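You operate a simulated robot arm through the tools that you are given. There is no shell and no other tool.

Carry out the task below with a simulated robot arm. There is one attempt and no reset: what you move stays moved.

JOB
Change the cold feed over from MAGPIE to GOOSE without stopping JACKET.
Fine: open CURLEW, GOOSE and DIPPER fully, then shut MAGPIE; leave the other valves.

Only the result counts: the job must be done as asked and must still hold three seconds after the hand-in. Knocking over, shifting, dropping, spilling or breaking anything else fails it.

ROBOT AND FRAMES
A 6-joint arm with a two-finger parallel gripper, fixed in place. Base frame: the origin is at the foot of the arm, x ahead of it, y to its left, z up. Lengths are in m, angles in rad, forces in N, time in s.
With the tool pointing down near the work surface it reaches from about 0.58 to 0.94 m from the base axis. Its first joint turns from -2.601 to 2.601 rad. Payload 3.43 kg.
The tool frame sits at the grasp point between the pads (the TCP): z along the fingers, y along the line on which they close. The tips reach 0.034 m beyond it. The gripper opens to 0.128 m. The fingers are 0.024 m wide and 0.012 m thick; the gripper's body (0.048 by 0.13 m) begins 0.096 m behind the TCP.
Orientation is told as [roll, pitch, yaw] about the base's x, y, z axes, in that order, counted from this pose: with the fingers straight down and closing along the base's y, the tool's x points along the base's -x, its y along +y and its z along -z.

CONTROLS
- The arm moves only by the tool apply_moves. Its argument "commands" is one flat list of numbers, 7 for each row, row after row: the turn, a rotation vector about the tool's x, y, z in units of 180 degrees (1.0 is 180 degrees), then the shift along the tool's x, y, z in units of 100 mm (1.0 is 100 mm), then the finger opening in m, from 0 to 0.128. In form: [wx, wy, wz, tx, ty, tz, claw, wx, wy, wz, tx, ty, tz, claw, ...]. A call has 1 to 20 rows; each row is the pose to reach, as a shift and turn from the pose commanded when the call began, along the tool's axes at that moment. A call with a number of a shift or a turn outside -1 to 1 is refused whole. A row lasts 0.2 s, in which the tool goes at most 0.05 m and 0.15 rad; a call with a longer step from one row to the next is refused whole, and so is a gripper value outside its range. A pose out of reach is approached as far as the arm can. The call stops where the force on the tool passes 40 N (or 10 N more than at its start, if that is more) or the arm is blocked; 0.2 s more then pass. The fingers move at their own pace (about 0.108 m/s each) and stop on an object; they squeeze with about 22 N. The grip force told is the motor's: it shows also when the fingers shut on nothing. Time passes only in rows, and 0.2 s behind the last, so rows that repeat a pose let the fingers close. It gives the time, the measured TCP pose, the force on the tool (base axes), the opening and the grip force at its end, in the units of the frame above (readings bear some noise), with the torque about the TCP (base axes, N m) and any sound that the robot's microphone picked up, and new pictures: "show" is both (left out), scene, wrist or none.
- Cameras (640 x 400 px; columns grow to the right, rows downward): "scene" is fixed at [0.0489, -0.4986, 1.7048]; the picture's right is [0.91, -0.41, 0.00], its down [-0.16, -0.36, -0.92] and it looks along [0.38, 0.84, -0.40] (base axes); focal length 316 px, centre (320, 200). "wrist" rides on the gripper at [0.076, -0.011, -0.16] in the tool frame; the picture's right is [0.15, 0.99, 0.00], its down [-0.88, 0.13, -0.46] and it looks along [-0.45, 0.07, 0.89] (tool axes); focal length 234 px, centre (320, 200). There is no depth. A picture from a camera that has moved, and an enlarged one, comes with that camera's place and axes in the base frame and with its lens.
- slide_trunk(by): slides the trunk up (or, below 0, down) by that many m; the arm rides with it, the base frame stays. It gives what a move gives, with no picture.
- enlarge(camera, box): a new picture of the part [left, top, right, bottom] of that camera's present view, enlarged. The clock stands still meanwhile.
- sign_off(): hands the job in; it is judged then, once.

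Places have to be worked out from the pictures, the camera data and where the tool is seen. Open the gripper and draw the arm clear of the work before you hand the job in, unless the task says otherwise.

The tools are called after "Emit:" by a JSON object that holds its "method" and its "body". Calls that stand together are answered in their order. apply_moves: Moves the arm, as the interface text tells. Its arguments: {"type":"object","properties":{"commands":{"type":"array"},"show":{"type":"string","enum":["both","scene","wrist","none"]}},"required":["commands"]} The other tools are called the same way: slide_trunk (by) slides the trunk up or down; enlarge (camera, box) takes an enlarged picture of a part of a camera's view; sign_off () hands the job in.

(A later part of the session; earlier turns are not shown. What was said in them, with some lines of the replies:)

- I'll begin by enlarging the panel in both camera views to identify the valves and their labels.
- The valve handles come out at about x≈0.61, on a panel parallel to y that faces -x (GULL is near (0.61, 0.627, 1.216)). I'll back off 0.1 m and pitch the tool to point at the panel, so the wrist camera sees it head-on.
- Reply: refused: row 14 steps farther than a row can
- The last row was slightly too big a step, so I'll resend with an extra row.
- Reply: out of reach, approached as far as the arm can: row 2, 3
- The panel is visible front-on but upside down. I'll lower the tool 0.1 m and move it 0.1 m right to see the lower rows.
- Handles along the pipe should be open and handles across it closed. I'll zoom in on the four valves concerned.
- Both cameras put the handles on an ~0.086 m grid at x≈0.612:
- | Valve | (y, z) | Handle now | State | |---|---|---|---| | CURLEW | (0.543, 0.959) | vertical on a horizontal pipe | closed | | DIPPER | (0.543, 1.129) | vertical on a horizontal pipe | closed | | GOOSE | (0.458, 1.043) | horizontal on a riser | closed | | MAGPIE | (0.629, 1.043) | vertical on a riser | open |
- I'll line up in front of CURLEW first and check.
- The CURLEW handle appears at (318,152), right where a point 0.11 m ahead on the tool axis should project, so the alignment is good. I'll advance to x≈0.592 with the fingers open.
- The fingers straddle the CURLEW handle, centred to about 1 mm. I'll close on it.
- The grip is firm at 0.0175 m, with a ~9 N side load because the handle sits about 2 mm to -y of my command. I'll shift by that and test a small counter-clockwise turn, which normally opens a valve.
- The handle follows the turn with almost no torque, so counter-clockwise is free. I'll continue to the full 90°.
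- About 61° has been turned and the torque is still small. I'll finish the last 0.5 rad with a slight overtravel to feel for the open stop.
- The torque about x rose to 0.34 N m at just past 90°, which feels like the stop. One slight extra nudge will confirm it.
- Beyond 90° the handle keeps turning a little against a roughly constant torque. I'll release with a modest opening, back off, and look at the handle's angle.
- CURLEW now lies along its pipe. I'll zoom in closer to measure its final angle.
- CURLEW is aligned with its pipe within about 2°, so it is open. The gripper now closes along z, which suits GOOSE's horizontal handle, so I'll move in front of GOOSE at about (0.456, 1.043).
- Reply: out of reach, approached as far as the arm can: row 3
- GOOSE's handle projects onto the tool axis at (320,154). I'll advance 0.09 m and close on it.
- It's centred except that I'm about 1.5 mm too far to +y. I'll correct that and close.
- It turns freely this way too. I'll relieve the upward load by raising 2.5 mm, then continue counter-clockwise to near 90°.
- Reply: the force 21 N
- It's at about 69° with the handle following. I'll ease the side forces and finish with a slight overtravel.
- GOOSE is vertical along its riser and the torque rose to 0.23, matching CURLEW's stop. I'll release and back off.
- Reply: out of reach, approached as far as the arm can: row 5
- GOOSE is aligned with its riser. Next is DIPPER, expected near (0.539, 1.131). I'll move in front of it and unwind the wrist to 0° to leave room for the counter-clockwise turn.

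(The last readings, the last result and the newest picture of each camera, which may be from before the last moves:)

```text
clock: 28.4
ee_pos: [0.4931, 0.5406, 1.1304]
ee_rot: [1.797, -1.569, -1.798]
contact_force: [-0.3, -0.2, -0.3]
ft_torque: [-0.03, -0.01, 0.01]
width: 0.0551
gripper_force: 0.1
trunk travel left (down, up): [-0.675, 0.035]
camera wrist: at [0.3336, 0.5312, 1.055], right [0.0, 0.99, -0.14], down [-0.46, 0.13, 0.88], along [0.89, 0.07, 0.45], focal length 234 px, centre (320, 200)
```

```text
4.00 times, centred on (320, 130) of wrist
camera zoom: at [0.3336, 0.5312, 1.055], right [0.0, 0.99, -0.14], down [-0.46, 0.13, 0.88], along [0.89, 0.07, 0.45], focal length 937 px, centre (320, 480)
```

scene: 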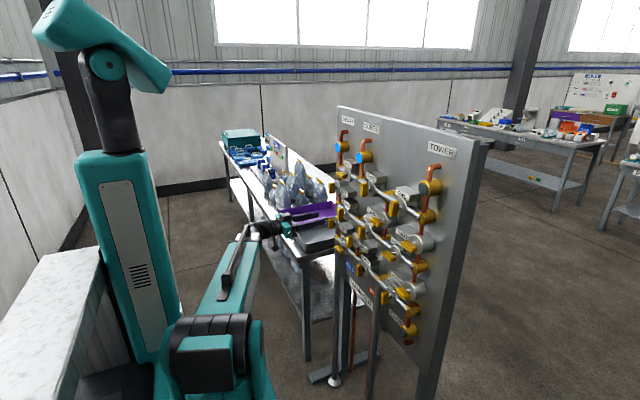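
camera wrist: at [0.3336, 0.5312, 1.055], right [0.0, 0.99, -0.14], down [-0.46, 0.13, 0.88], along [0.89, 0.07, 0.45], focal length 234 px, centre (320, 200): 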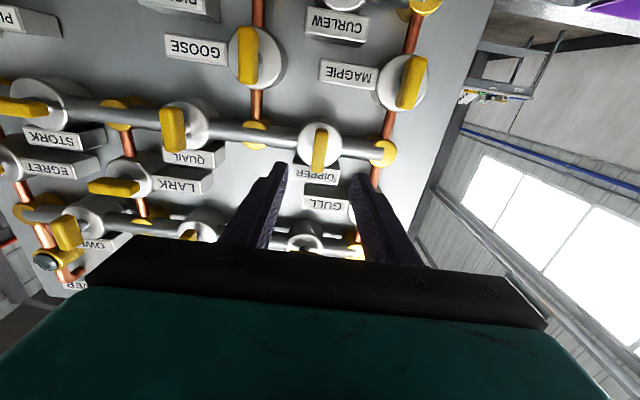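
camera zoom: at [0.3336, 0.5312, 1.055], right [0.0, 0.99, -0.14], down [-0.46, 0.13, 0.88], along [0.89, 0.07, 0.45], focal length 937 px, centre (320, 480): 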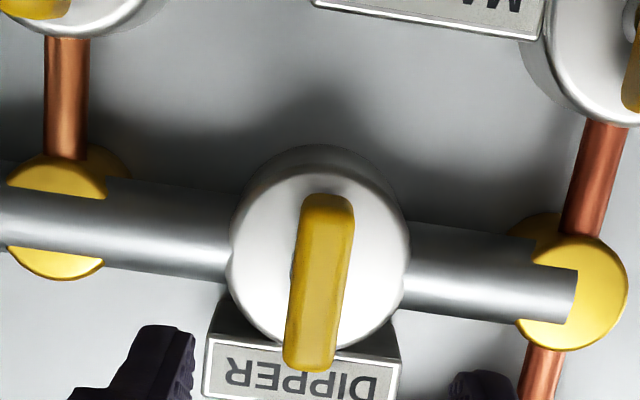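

DIPPER is centred on the tool axis, so I'll advance and check.

Emit:
{"method": "apply_moves", "body": {"commands": [0, 0, 0, 0, 0, 0.3, 0.055, 0, 0, 0, 0, 0, 0.6, 0.055, 0, 0, 0, 0, 0, 0.85, 0.055, 0, 0, 0, 0, 0, 0.99, 0.055, 0, 0, 0, 0, 0, 0.99, 0.055], "show": "wrist"}}

Emit:
{"method": "enlarge", "body": {"camera": "wrist", "box": [240, 130, 400, 230]}}

```text
clock: 29.6
ee_pos: [0.5951, 0.5409, 1.1296]
ee_rot: [3.114, -1.571, -3.113]
contact_force: [-0.3, 0.0, -0.2]
ft_torque: [0.05, 0.01, 0.02]
width: 0.0549
gripper_force: 0.0
trunk travel left (down, up): [-0.675, 0.035]
camera wrist: at [0.434, 0.5317, 1.0548], right [0.0, 0.99, -0.15], down [-0.46, 0.13, 0.88], along [0.89, 0.07, 0.45], focal length 234 px, centre (320, 200)
```

wrist: 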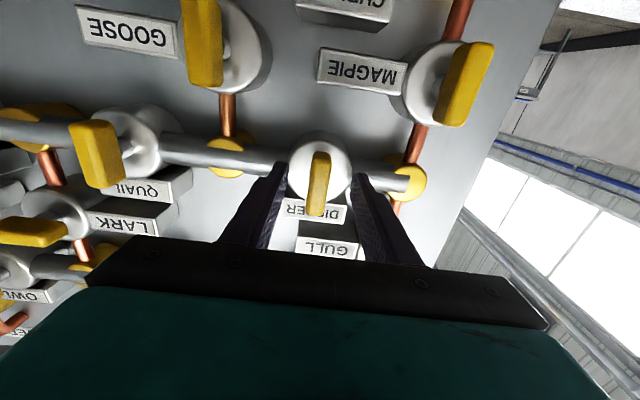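

```text
4.00 times, centred on (320, 180) of wrist
camera zoom: at [0.434, 0.5317, 1.0548], right [0.0, 0.99, -0.15], down [-0.46, 0.13, 0.88], along [0.89, 0.07, 0.45], focal length 937 px, centre (320, 280)
```

zoom: 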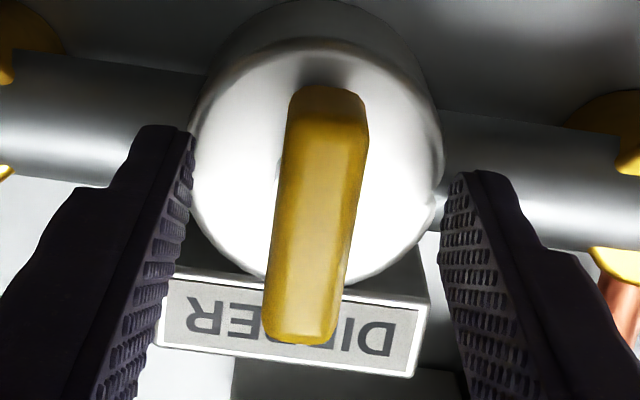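

The DIPPER handle is centred as expected. I'll close and test the turn.

Emit:
{"method": "apply_moves", "body": {"commands": [0, 0, 0, 0, -0.01, 0, 0.055, 0, 0, 0, 0, -0.01, 0, 0.0, 0, 0, 0, 0, -0.01, 0, 0.0, 0, 0, 0, 0, -0.01, 0, 0.0], "show": "none"}}

Emit:
{"method": "apply_moves", "body": {"commands": [0, 0, -0.03, 0, 0, 0, 0.0, 0, 0, -0.06, 0, 0, 0, 0.0], "show": "wrist"}}

```text
clock: 30.6
ee_pos: [0.5948, 0.5405, 1.1318]
ee_rot: [2.428, -1.571, -2.428]
contact_force: [-1.0, -3.5, -1.4]
ft_torque: [0.01, -0.18, -0.02]
width: 0.0178
gripper_force: 44.7
trunk travel left (down, up): [-0.675, 0.035]
```

```text
clock: 31.2
ee_pos: [0.5941, 0.5394, 1.1315]
ee_rot: [-1.567, -1.38, 1.567]
contact_force: [-2.4, -5.2, -6.4]
ft_torque: [-0.01, -0.85, 0.22]
width: 0.0176
gripper_force: 45.3
trunk travel left (down, up): [-0.675, 0.035]
camera wrist: at [0.4336, 0.5162, 1.0584], right [0.0, 0.94, -0.33], down [-0.46, 0.29, 0.84], along [0.89, 0.15, 0.43], focal length 234 px, centre (320, 200)
```

wrist: 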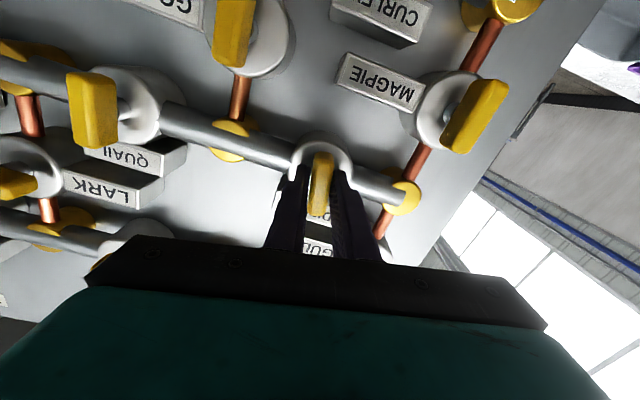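

DIPPER turns freely, so I'll continue counter-clockwise to about 82°.

Emit:
{"method": "apply_moves", "body": {"commands": [0, 0, -0.04, 0.005, -0.01, 0, 0.0, 0, 0, -0.08, 0.005, -0.01, 0, 0.0, 0, 0, -0.12, 0.005, -0.01, 0, 0.0, 0, 0, -0.16, 0.005, -0.01, 0, 0.0, 0, 0, -0.2, 0.005, -0.01, 0, 0.0, 0, 0, -0.24, 0.005, -0.01, 0, 0.0, 0, 0, -0.28, 0.005, -0.01, 0, 0.0, 0, 0, -0.32, 0.005, -0.01, 0, 0.0, 0, 0, -0.36, 0.005, -0.01, 0, 0.0, 0, 0, -0.4, 0.005, -0.01, 0, 0.0], "show": "wrist"}}

```text
clock: 33.4
ee_pos: [0.5955, 0.541, 1.13]
ee_rot: [-1.571, -0.123, 1.573]
contact_force: [11.7, 18.9, 11.5]
ft_torque: [-0.01, -0.11, -0.25]
width: 0.0177
gripper_force: 45.4
trunk travel left (down, up): [-0.675, 0.035]
camera wrist: at [0.4338, 0.4648, 1.1318], right [0.0, -0.03, -1.0], down [-0.46, 0.89, -0.02], along [0.89, 0.46, -0.01], focal length 234 px, centre (320, 200)
```

wrist: 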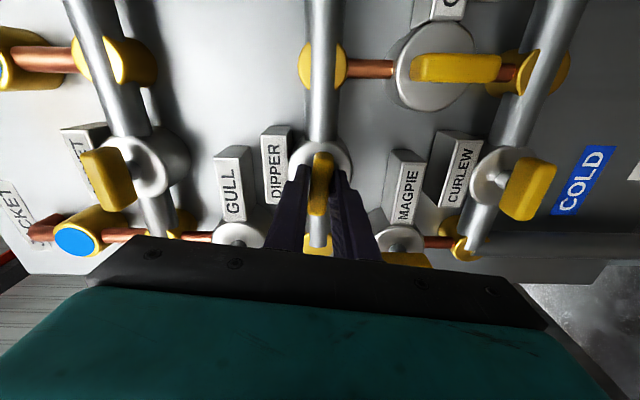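

About 83° done, with some +y and +z side load. I'll recentre by ~3 mm and finish with a slight overtravel.

Emit:
{"method": "apply_moves", "body": {"commands": [0, 0, 0, -0.03, -0.011, 0, 0.0, 0, 0, -0.03, -0.03, -0.011, 0, 0.0, 0, 0, -0.05, -0.03, -0.011, 0, 0.0, 0, 0, -0.055, -0.03, -0.011, 0, 0.0], "show": "none"}}

```text
clock: 34.4
ee_pos: [0.5941, 0.5411, 1.131]
ee_rot: [-1.567, 0.048, 1.568]
contact_force: [-0.7, -1.6, -9.1]
ft_torque: [0.25, 0.2, -0.78]
width: 0.0177
gripper_force: 45.0
trunk travel left (down, up): [-0.675, 0.035]
```

The torque about x rose to 0.25 at about 2.7° past 90°, the same stop as before. I'll release and back away.

Emit:
{"method": "apply_moves", "body": {"commands": [0, 0, 0, 0, 0, 0, 0.04, 0, 0, 0, 0, 0, 0, 0.04, 0, 0, 0, 0, 0, -0.3, 0.04, 0, 0, 0, 0, 0, -0.7, 0.04, 0, 0, 0, 0, 0, -1.0, 0.05], "show": "both"}}

Emit:
{"method": "enlarge", "body": {"camera": "wrist", "box": [200, 50, 440, 200]}}

Emit:
{"method": "enlarge", "body": {"camera": "scene", "box": [310, 130, 390, 190]}}

Emit:
{"method": "enlarge", "body": {"camera": "scene", "box": [310, 190, 390, 250]}}

```text
clock: 35.6
ee_pos: [0.4938, 0.5404, 1.1308]
ee_rot: [-1.571, 0.047, 1.571]
contact_force: [-0.1, -0.1, -0.2]
ft_torque: [0.02, 0.02, -0.03]
width: 0.0501
gripper_force: 0.1
trunk travel left (down, up): [-0.675, 0.035]
camera wrist: at [0.3337, 0.4675, 1.1461], right [0.0, -0.19, -0.98], down [-0.45, 0.87, -0.17], along [0.89, 0.45, -0.09], focal length 234 px, centre (320, 200)
```

scene: 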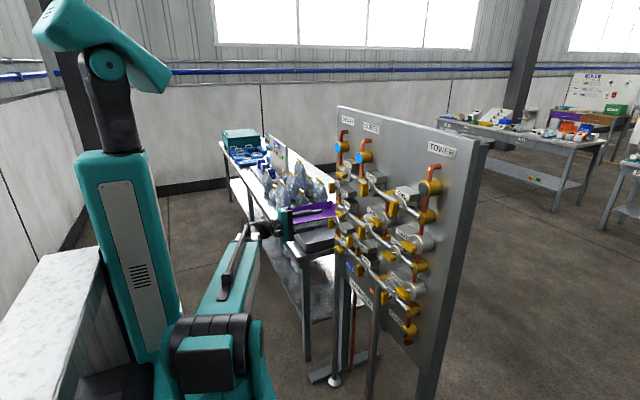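
wrist: 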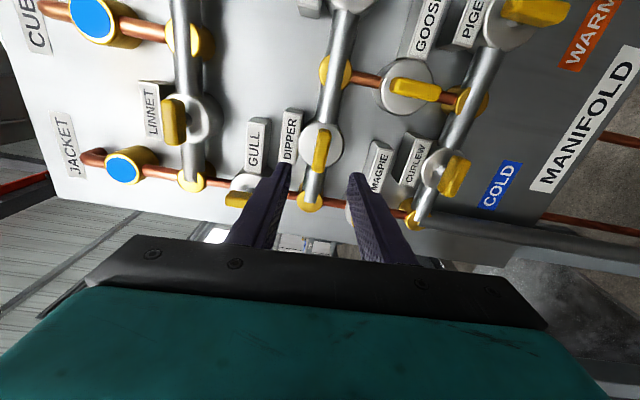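

```text
2.67 times, centred on (320, 125) of wrist
camera zoom: at [0.3337, 0.4675, 1.1461], right [0.0, -0.19, -0.98], down [-0.45, 0.87, -0.17], along [0.89, 0.45, -0.09], focal length 624 px, centre (320, 400)
```

zoom: 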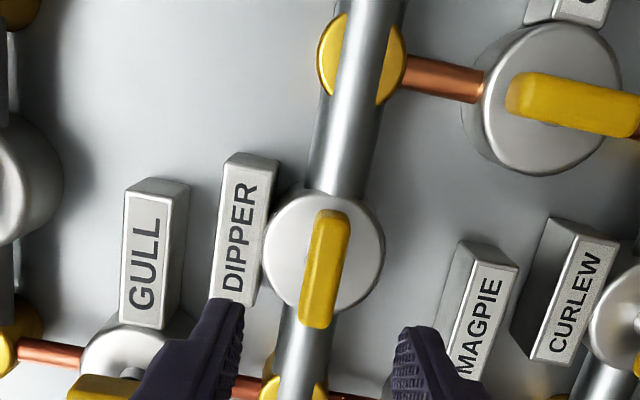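

```text
6.67 times, centred on (350, 160) of scene
camera zoom: at [0.0489, -0.4986, 1.7048], right [0.91, -0.41, 0.0], down [-0.16, -0.36, -0.92], along [0.38, 0.84, -0.4], focal length 2107 px, centre (120, 467)
```

zoom: 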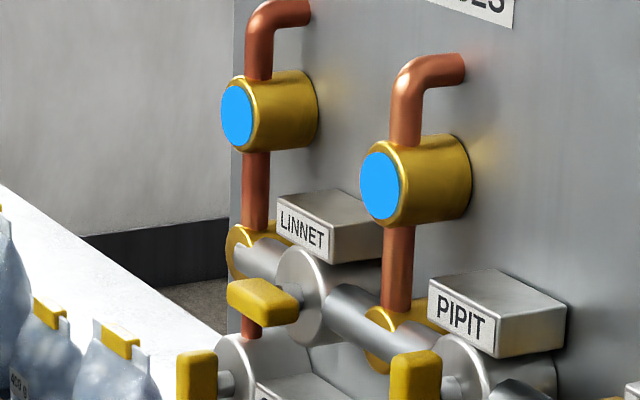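

```text
6.67 times, centred on (350, 220) of scene
camera zoom: at [0.0489, -0.4986, 1.7048], right [0.91, -0.41, 0.0], down [-0.16, -0.36, -0.92], along [0.38, 0.84, -0.4], focal length 2107 px, centre (120, 67)
```

zoom: 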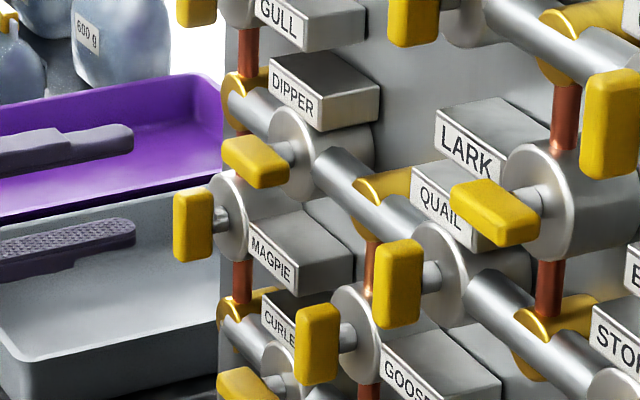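

CURLEW, GOOSE and DIPPER now all lie along their pipes, and the JACKET and CUBES indicators stay blue. Last is MAGPIE, expected near (0.625, 1.0455): I'll move in front and turn the wrist to the 180° orientation to leave room for the clockwise closing turn.

Emit:
{"method": "apply_moves", "body": {"commands": [0, 0, -0.0, -0.177, 0.163, 0, 0.055, 0, 0, -0.044, -0.354, 0.326, 0, 0.055, 0, 0, -0.088, -0.53, 0.488, 0, 0.055, 0, 0, -0.132, -0.707, 0.651, 0, 0.055, 0, 0, -0.176, -0.884, 0.814, 0, 0.055, 0, 0, -0.22, -0.884, 0.814, 0, 0.055, 0, 0, -0.264, -0.884, 0.814, 0, 0.055, 0, 0, -0.308, -0.884, 0.814, 0, 0.055, 0, 0, -0.352, -0.884, 0.814, 0, 0.055, 0, 0, -0.396, -0.884, 0.814, 0, 0.055, 0, 0, -0.44, -0.884, 0.814, 0, 0.055, 0, 0, -0.485, -0.884, 0.814, 0, 0.055, 0, 0, -0.485, -0.884, 0.814, 0, 0.055], "show": "both"}}

Emit:
{"method": "enlarge", "body": {"camera": "wrist", "box": [240, 80, 400, 180]}}

```text
clock: 38.4
ee_pos: [0.4934, 0.6248, 1.047]
ee_rot: [1.773, 1.568, -1.37]
contact_force: [0.7, -1.6, 1.4]
ft_torque: [0.02, 0.01, 0.01]
width: 0.0549
gripper_force: 0.0
trunk travel left (down, up): [-0.675, 0.035]
camera wrist: at [0.3334, 0.6386, 1.1224], right [0.0, -0.99, 0.15], down [-0.46, -0.13, -0.88], along [0.89, -0.07, -0.45], focal length 234 px, centre (320, 200)
```

scene: 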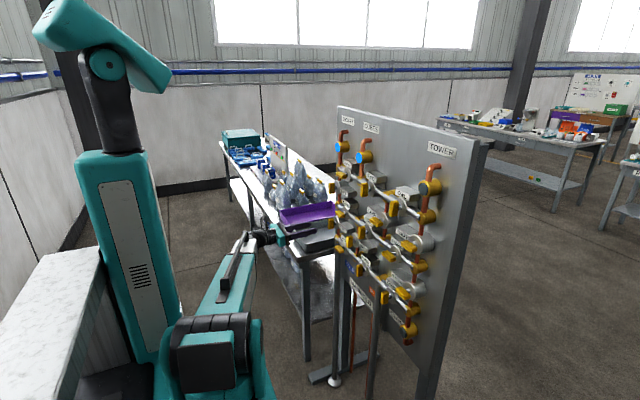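
wrist: 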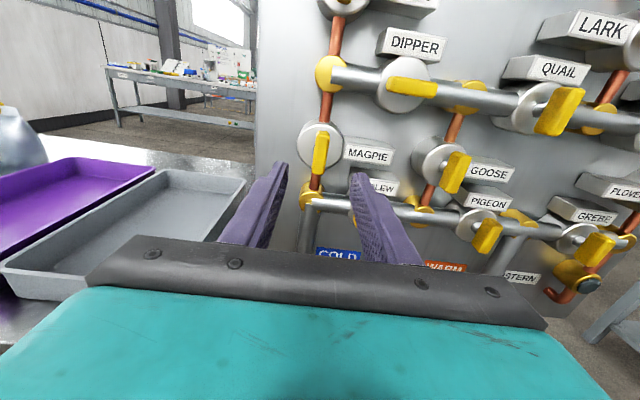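

```text
4.00 times, centred on (320, 130) of wrist
camera zoom: at [0.3334, 0.6386, 1.1224], right [0.0, -0.99, 0.15], down [-0.46, -0.13, -0.88], along [0.89, -0.07, -0.45], focal length 937 px, centre (320, 480)
```

zoom: 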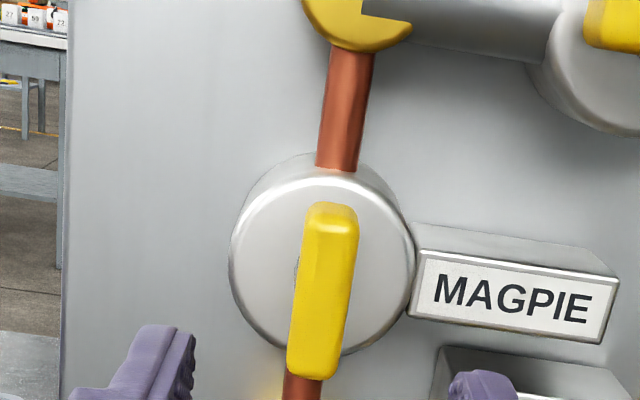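

The MAGPIE handle sits about 1.5 mm to -y and 2 mm below my axis. I'll correct for that while advancing.

Emit:
{"method": "apply_moves", "body": {"commands": [0, 0, 0, -0.018, 0.015, 0.3, 0.055, 0, 0, 0, -0.018, 0.015, 0.6, 0.055, 0, 0, 0, -0.018, 0.015, 0.85, 0.055, 0, 0, 0, -0.018, 0.015, 0.99, 0.055, 0, 0, 0, -0.018, 0.015, 0.99, 0.055], "show": "wrist"}}

Emit:
{"method": "enlarge", "body": {"camera": "wrist", "box": [240, 130, 400, 230]}}

```text
clock: 39.6
ee_pos: [0.5932, 0.6245, 1.0439]
ee_rot: [-3.027, 1.572, 0.113]
contact_force: [0.7, 0.1, 0.2]
ft_torque: [0.01, 0.02, 0.01]
width: 0.0549
gripper_force: 0.0
trunk travel left (down, up): [-0.675, 0.035]
camera wrist: at [0.4328, 0.6375, 1.1206], right [0.0, -0.99, 0.15], down [-0.46, -0.13, -0.88], along [0.89, -0.07, -0.45], focal length 234 px, centre (320, 200)
```

wrist: 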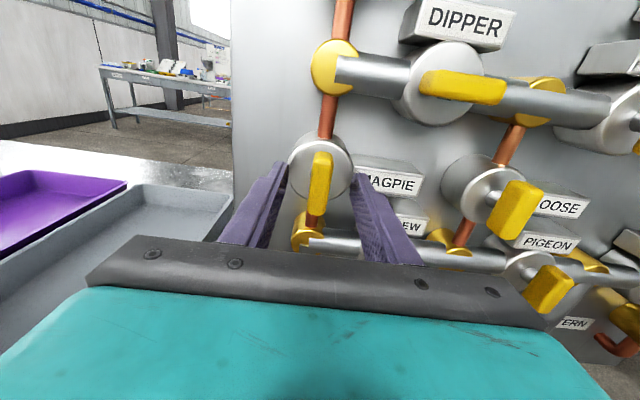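

```text
4.00 times, centred on (320, 180) of wrist
camera zoom: at [0.4328, 0.6375, 1.1206], right [0.0, -0.99, 0.15], down [-0.46, -0.13, -0.88], along [0.89, -0.07, -0.45], focal length 937 px, centre (320, 280)
```

zoom: 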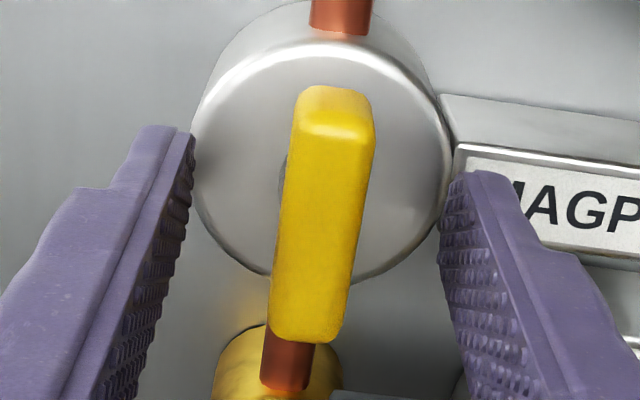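

It's centred within 1 mm. I'll close on it and test the clockwise closing turn.

Emit:
{"method": "apply_moves", "body": {"commands": [0, 0, 0, 0, 0.006, 0, 0.055, 0, 0, 0, 0, 0.006, 0, 0.0, 0, 0, 0, 0, 0.006, 0, 0.0, 0, 0, 0, 0, 0.006, 0, 0.0], "show": "none"}}

Emit:
{"method": "apply_moves", "body": {"commands": [0, 0, 0.03, 0, 0, 0, 0.0, 0, 0, 0.06, 0, 0, 0, 0.0], "show": "wrist"}}

```text
clock: 40.6
ee_pos: [0.5925, 0.624, 1.045]
ee_rot: [2.621, 1.567, -0.52]
contact_force: [2.9, 7.2, 4.0]
ft_torque: [0.03, 0.11, 0.17]
width: 0.0175
gripper_force: 44.4
trunk travel left (down, up): [-0.675, 0.035]
```

```text
clock: 41.2
ee_pos: [0.5926, 0.6256, 1.0451]
ee_rot: [-1.578, 1.382, 1.564]
contact_force: [5.1, 10.4, 6.7]
ft_torque: [-0.01, -0.05, 0.25]
width: 0.0175
gripper_force: 44.5
trunk travel left (down, up): [-0.675, 0.035]
camera wrist: at [0.4323, 0.623, 1.1212], right [0.0, -1.0, -0.04], down [-0.45, 0.04, -0.89], along [0.89, 0.02, -0.45], focal length 234 px, centre (320, 200)
```

wrist: 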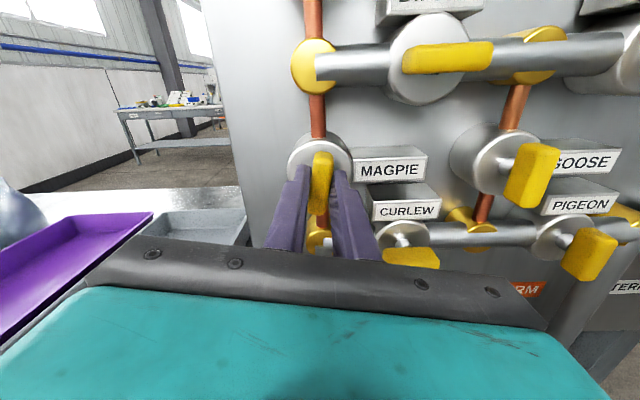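

MAGPIE turns clockwise freely. I'll recentre slightly and continue closing to about 83°.

Emit:
{"method": "apply_moves", "body": {"commands": [0, 0, 0.04, 0.008, -0.015, 0, 0.0, 0, 0, 0.08, 0.008, -0.015, 0, 0.0, 0, 0, 0.12, 0.008, -0.015, 0, 0.0, 0, 0, 0.16, 0.008, -0.015, 0, 0.0, 0, 0, 0.2, 0.008, -0.015, 0, 0.0, 0, 0, 0.24, 0.008, -0.015, 0, 0.0, 0, 0, 0.28, 0.008, -0.015, 0, 0.0, 0, 0, 0.32, 0.008, -0.015, 0, 0.0, 0, 0, 0.36, 0.008, -0.015, 0, 0.0, 0, 0, 0.4, 0.008, -0.015, 0, 0.0], "show": "wrist"}}

```text
clock: 43.4
ee_pos: [0.5934, 0.6248, 1.0458]
ee_rot: [-1.571, 0.123, 1.571]
contact_force: [-11.2, -2.9, -11.8]
ft_torque: [0.03, 0.28, -0.37]
width: 0.0178
gripper_force: 45.0
trunk travel left (down, up): [-0.675, 0.035]
camera wrist: at [0.4323, 0.5529, 1.0657], right [0.0, -0.27, -0.96], down [-0.46, 0.86, -0.24], along [0.89, 0.44, -0.12], focal length 234 px, centre (320, 200)
```

wrist: 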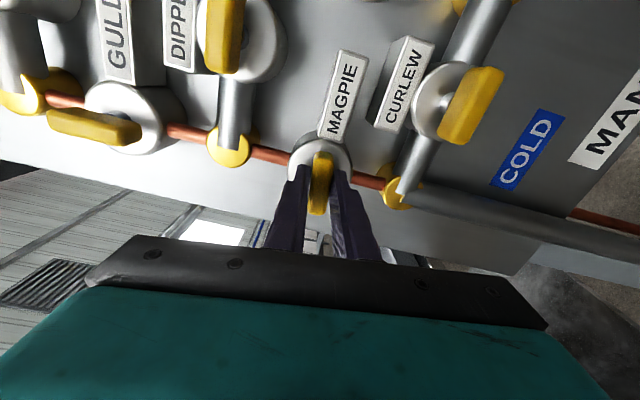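

About 83° closed. I'll ease the vertical load and finish with the same slight overtravel to the closed stop.

Emit:
{"method": "apply_moves", "body": {"commands": [0, 0, 0, 0.003, 0.016, 0, 0.0, 0, 0, 0.03, 0.003, 0.016, 0, 0.0, 0, 0, 0.05, 0.003, 0.016, 0, 0.0, 0, 0, 0.055, 0.003, 0.016, 0, 0.0], "show": "none"}}

```text
clock: 44.4
ee_pos: [0.5928, 0.6239, 1.0449]
ee_rot: [-1.574, -0.047, 1.574]
contact_force: [-6.3, 0.7, 0.4]
ft_torque: [-0.3, 0.03, 0.39]
width: 0.0174
gripper_force: 44.9
trunk travel left (down, up): [-0.675, 0.035]
```

The torque reversed to -0.30 N m just past 90°, so the closed stop is reached. I'll release, back off and inspect everything.

Emit:
{"method": "apply_moves", "body": {"commands": [0, 0, 0, 0, 0, 0, 0.04, 0, 0, 0, 0, 0, 0, 0.04, 0, 0, 0, 0, 0, -0.3, 0.04, 0, 0, 0, 0, 0, -0.7, 0.04, 0, 0, 0, 0, 0, -1.0, 0.05], "show": "both"}}

Emit:
{"method": "enlarge", "body": {"camera": "wrist", "box": [200, 50, 440, 200]}}

Emit:
{"method": "enlarge", "body": {"camera": "scene", "box": [320, 180, 440, 270]}}

Emit:
{"method": "enlarge", "body": {"camera": "scene", "box": [320, 100, 440, 190]}}

```text
clock: 45.6
ee_pos: [0.4912, 0.6241, 1.0434]
ee_rot: [-1.573, -0.047, 1.572]
contact_force: [-0.1, -0.4, -0.3]
ft_torque: [-0.03, -0.01, -0.03]
width: 0.05
gripper_force: 0.0
trunk travel left (down, up): [-0.675, 0.035]
camera wrist: at [0.3312, 0.5496, 1.0511], right [0.0, -0.1, -0.99], down [-0.46, 0.89, -0.09], along [0.89, 0.45, -0.05], focal length 234 px, centre (320, 200)
```

scene: 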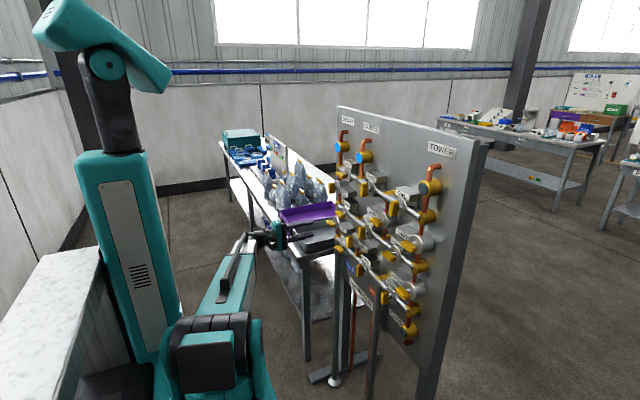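
wrist: 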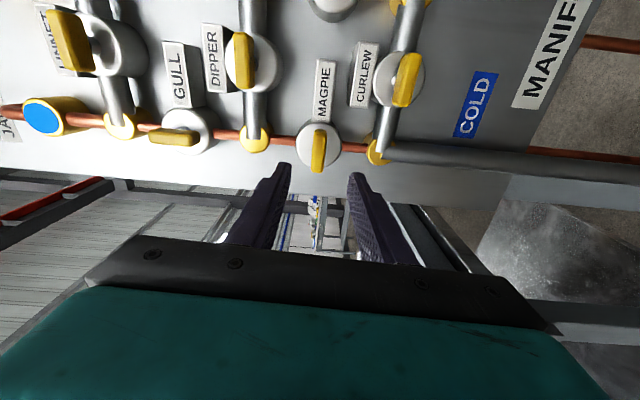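

```text
2.67 times, centred on (320, 125) of wrist
camera zoom: at [0.3312, 0.5496, 1.0511], right [0.0, -0.1, -0.99], down [-0.46, 0.89, -0.09], along [0.89, 0.45, -0.05], focal length 624 px, centre (320, 400)
```

zoom: 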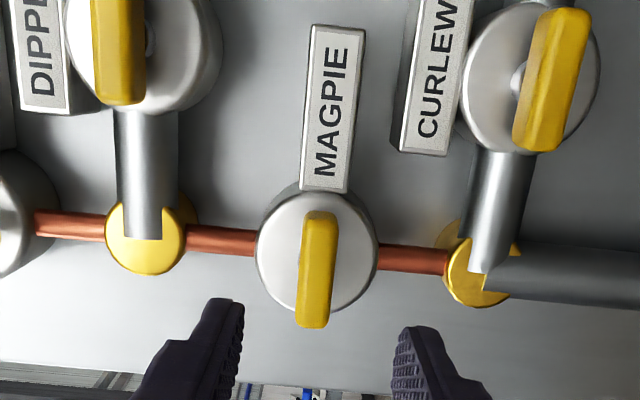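

```text
4.44 times, centred on (380, 225) of scene
camera zoom: at [0.0489, -0.4986, 1.7048], right [0.91, -0.41, 0.0], down [-0.16, -0.36, -0.92], along [0.38, 0.84, -0.4], focal length 1405 px, centre (53, 89)
```

zoom: 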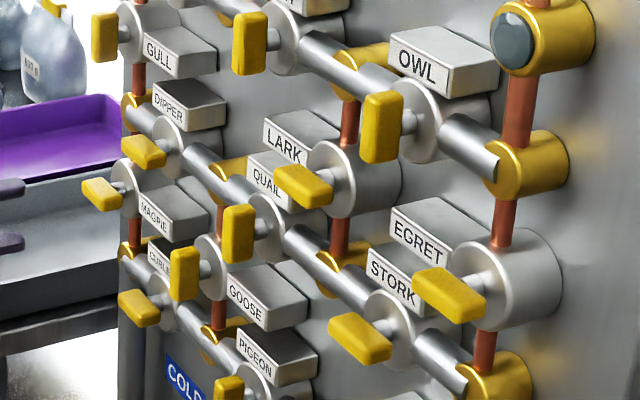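

```text
4.44 times, centred on (380, 145) of scene
camera zoom: at [0.0489, -0.4986, 1.7048], right [0.91, -0.41, 0.0], down [-0.16, -0.36, -0.92], along [0.38, 0.84, -0.4], focal length 1405 px, centre (53, 444)
```

zoom: 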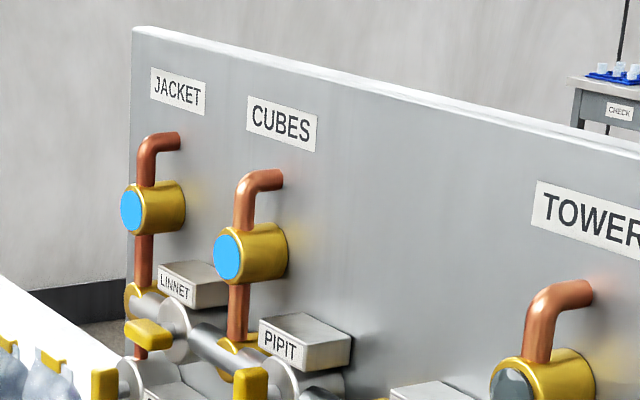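

All four handles are where they should be: CURLEW, GOOSE and DIPPER along their pipes and MAGPIE across its riser. JACKET still shows blue and the other valves look untouched. I'll open the gripper and draw back further.

Emit:
{"method": "apply_moves", "body": {"commands": [0, 0, 0, 0, 0, -0.2, 0.08, 0, 0, 0, 0, 0, -0.4, 0.1, 0, 0, 0, 0, 0, -0.6, 0.128, 0, 0, 0, 0, 0, -0.6, 0.128, 0, 0, 0, 0, 0, -0.6, 0.128, 0, 0, 0, 0, 0, -0.6, 0.128, 0, 0, 0, 0, 0, -0.6, 0.128, 0, 0, 0, 0, 0, -0.6, 0.128], "show": "both"}}

Emit:
{"method": "enlarge", "body": {"camera": "scene", "box": [320, 120, 440, 210]}}

Emit:
{"method": "enlarge", "body": {"camera": "scene", "box": [320, 200, 460, 350]}}

```text
clock: 47.4
ee_pos: [0.4328, 0.6245, 1.0452]
ee_rot: [-1.571, -0.048, 1.571]
contact_force: [0.4, 0.4, 0.1]
ft_torque: [0.0, 0.0, 0.0]
width: 0.1282
gripper_force: 0.1
trunk travel left (down, up): [-0.675, 0.035]
camera wrist: at [0.2722, 0.549, 1.052], right [0.0, -0.1, -0.99], down [-0.46, 0.89, -0.09], along [0.89, 0.45, -0.04], focal length 234 px, centre (320, 200)
```

scene: 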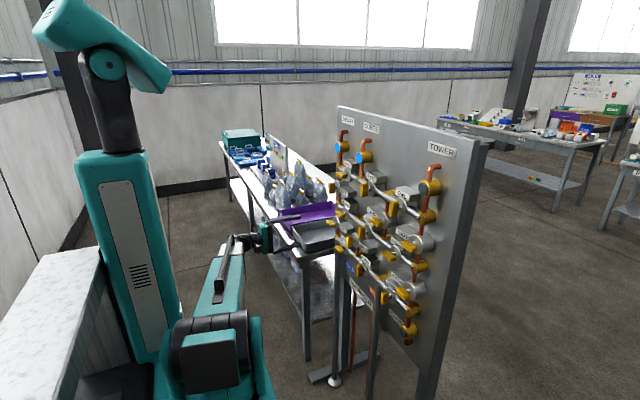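
wrist: 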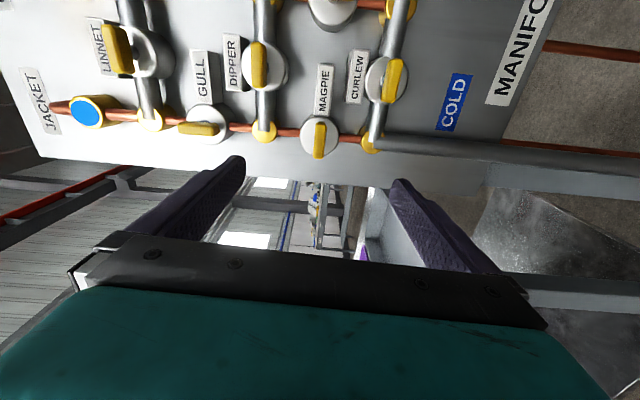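

```text
4.44 times, centred on (380, 165) of scene
camera zoom: at [0.0489, -0.4986, 1.7048], right [0.91, -0.41, 0.0], down [-0.16, -0.36, -0.92], along [0.38, 0.84, -0.4], focal length 1405 px, centre (53, 356)
```

zoom: 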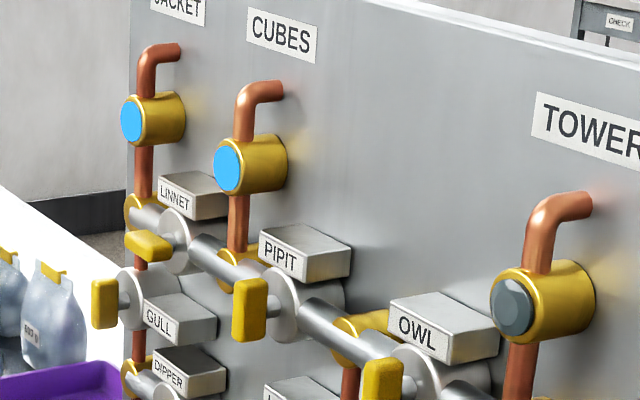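

```text
2.67 times, centred on (390, 275) of scene
camera zoom: at [0.0489, -0.4986, 1.7048], right [0.91, -0.41, 0.0], down [-0.16, -0.36, -0.92], along [0.38, 0.84, -0.4], focal length 843 px, centre (133, 0)
```

zoom: 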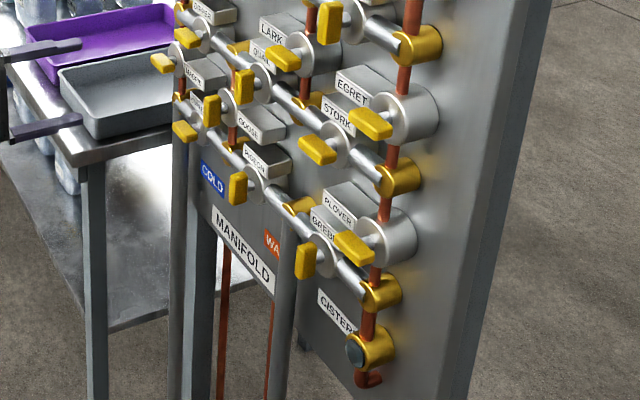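

The arm is clear with the gripper open. JACKET and CUBES are still flowing, the three valves are open, MAGPIE is shut, and nothing else has moved, so I'm handing in.

Emit:
{"method": "sign_off", "body": {}}

```text
The job is handed in.
```

The cold feed is switched from MAGPIE to GOOSE, and JACKET's indicator was blue in every view I checked, including the last one after MAGPIE was shut. I handed the job in but have no result back yet.

- **Opened:** CURLEW, then GOOSE, then DIPPER. Each was turned a full 90° counter-clockwise until the torque rose at what felt like the stop, and each handle now lies along its pipe.
- **Shut:** MAGPIE was turned last, 90° clockwise until the torque rose at the closed end. Its handle now lies across the riser.
- **Everything else:** I didn't touch the other valves, and their handles look unchanged. CUBES also still shows blue.

The gripper is open and the arm is backed off about 0.18 m from the handles.
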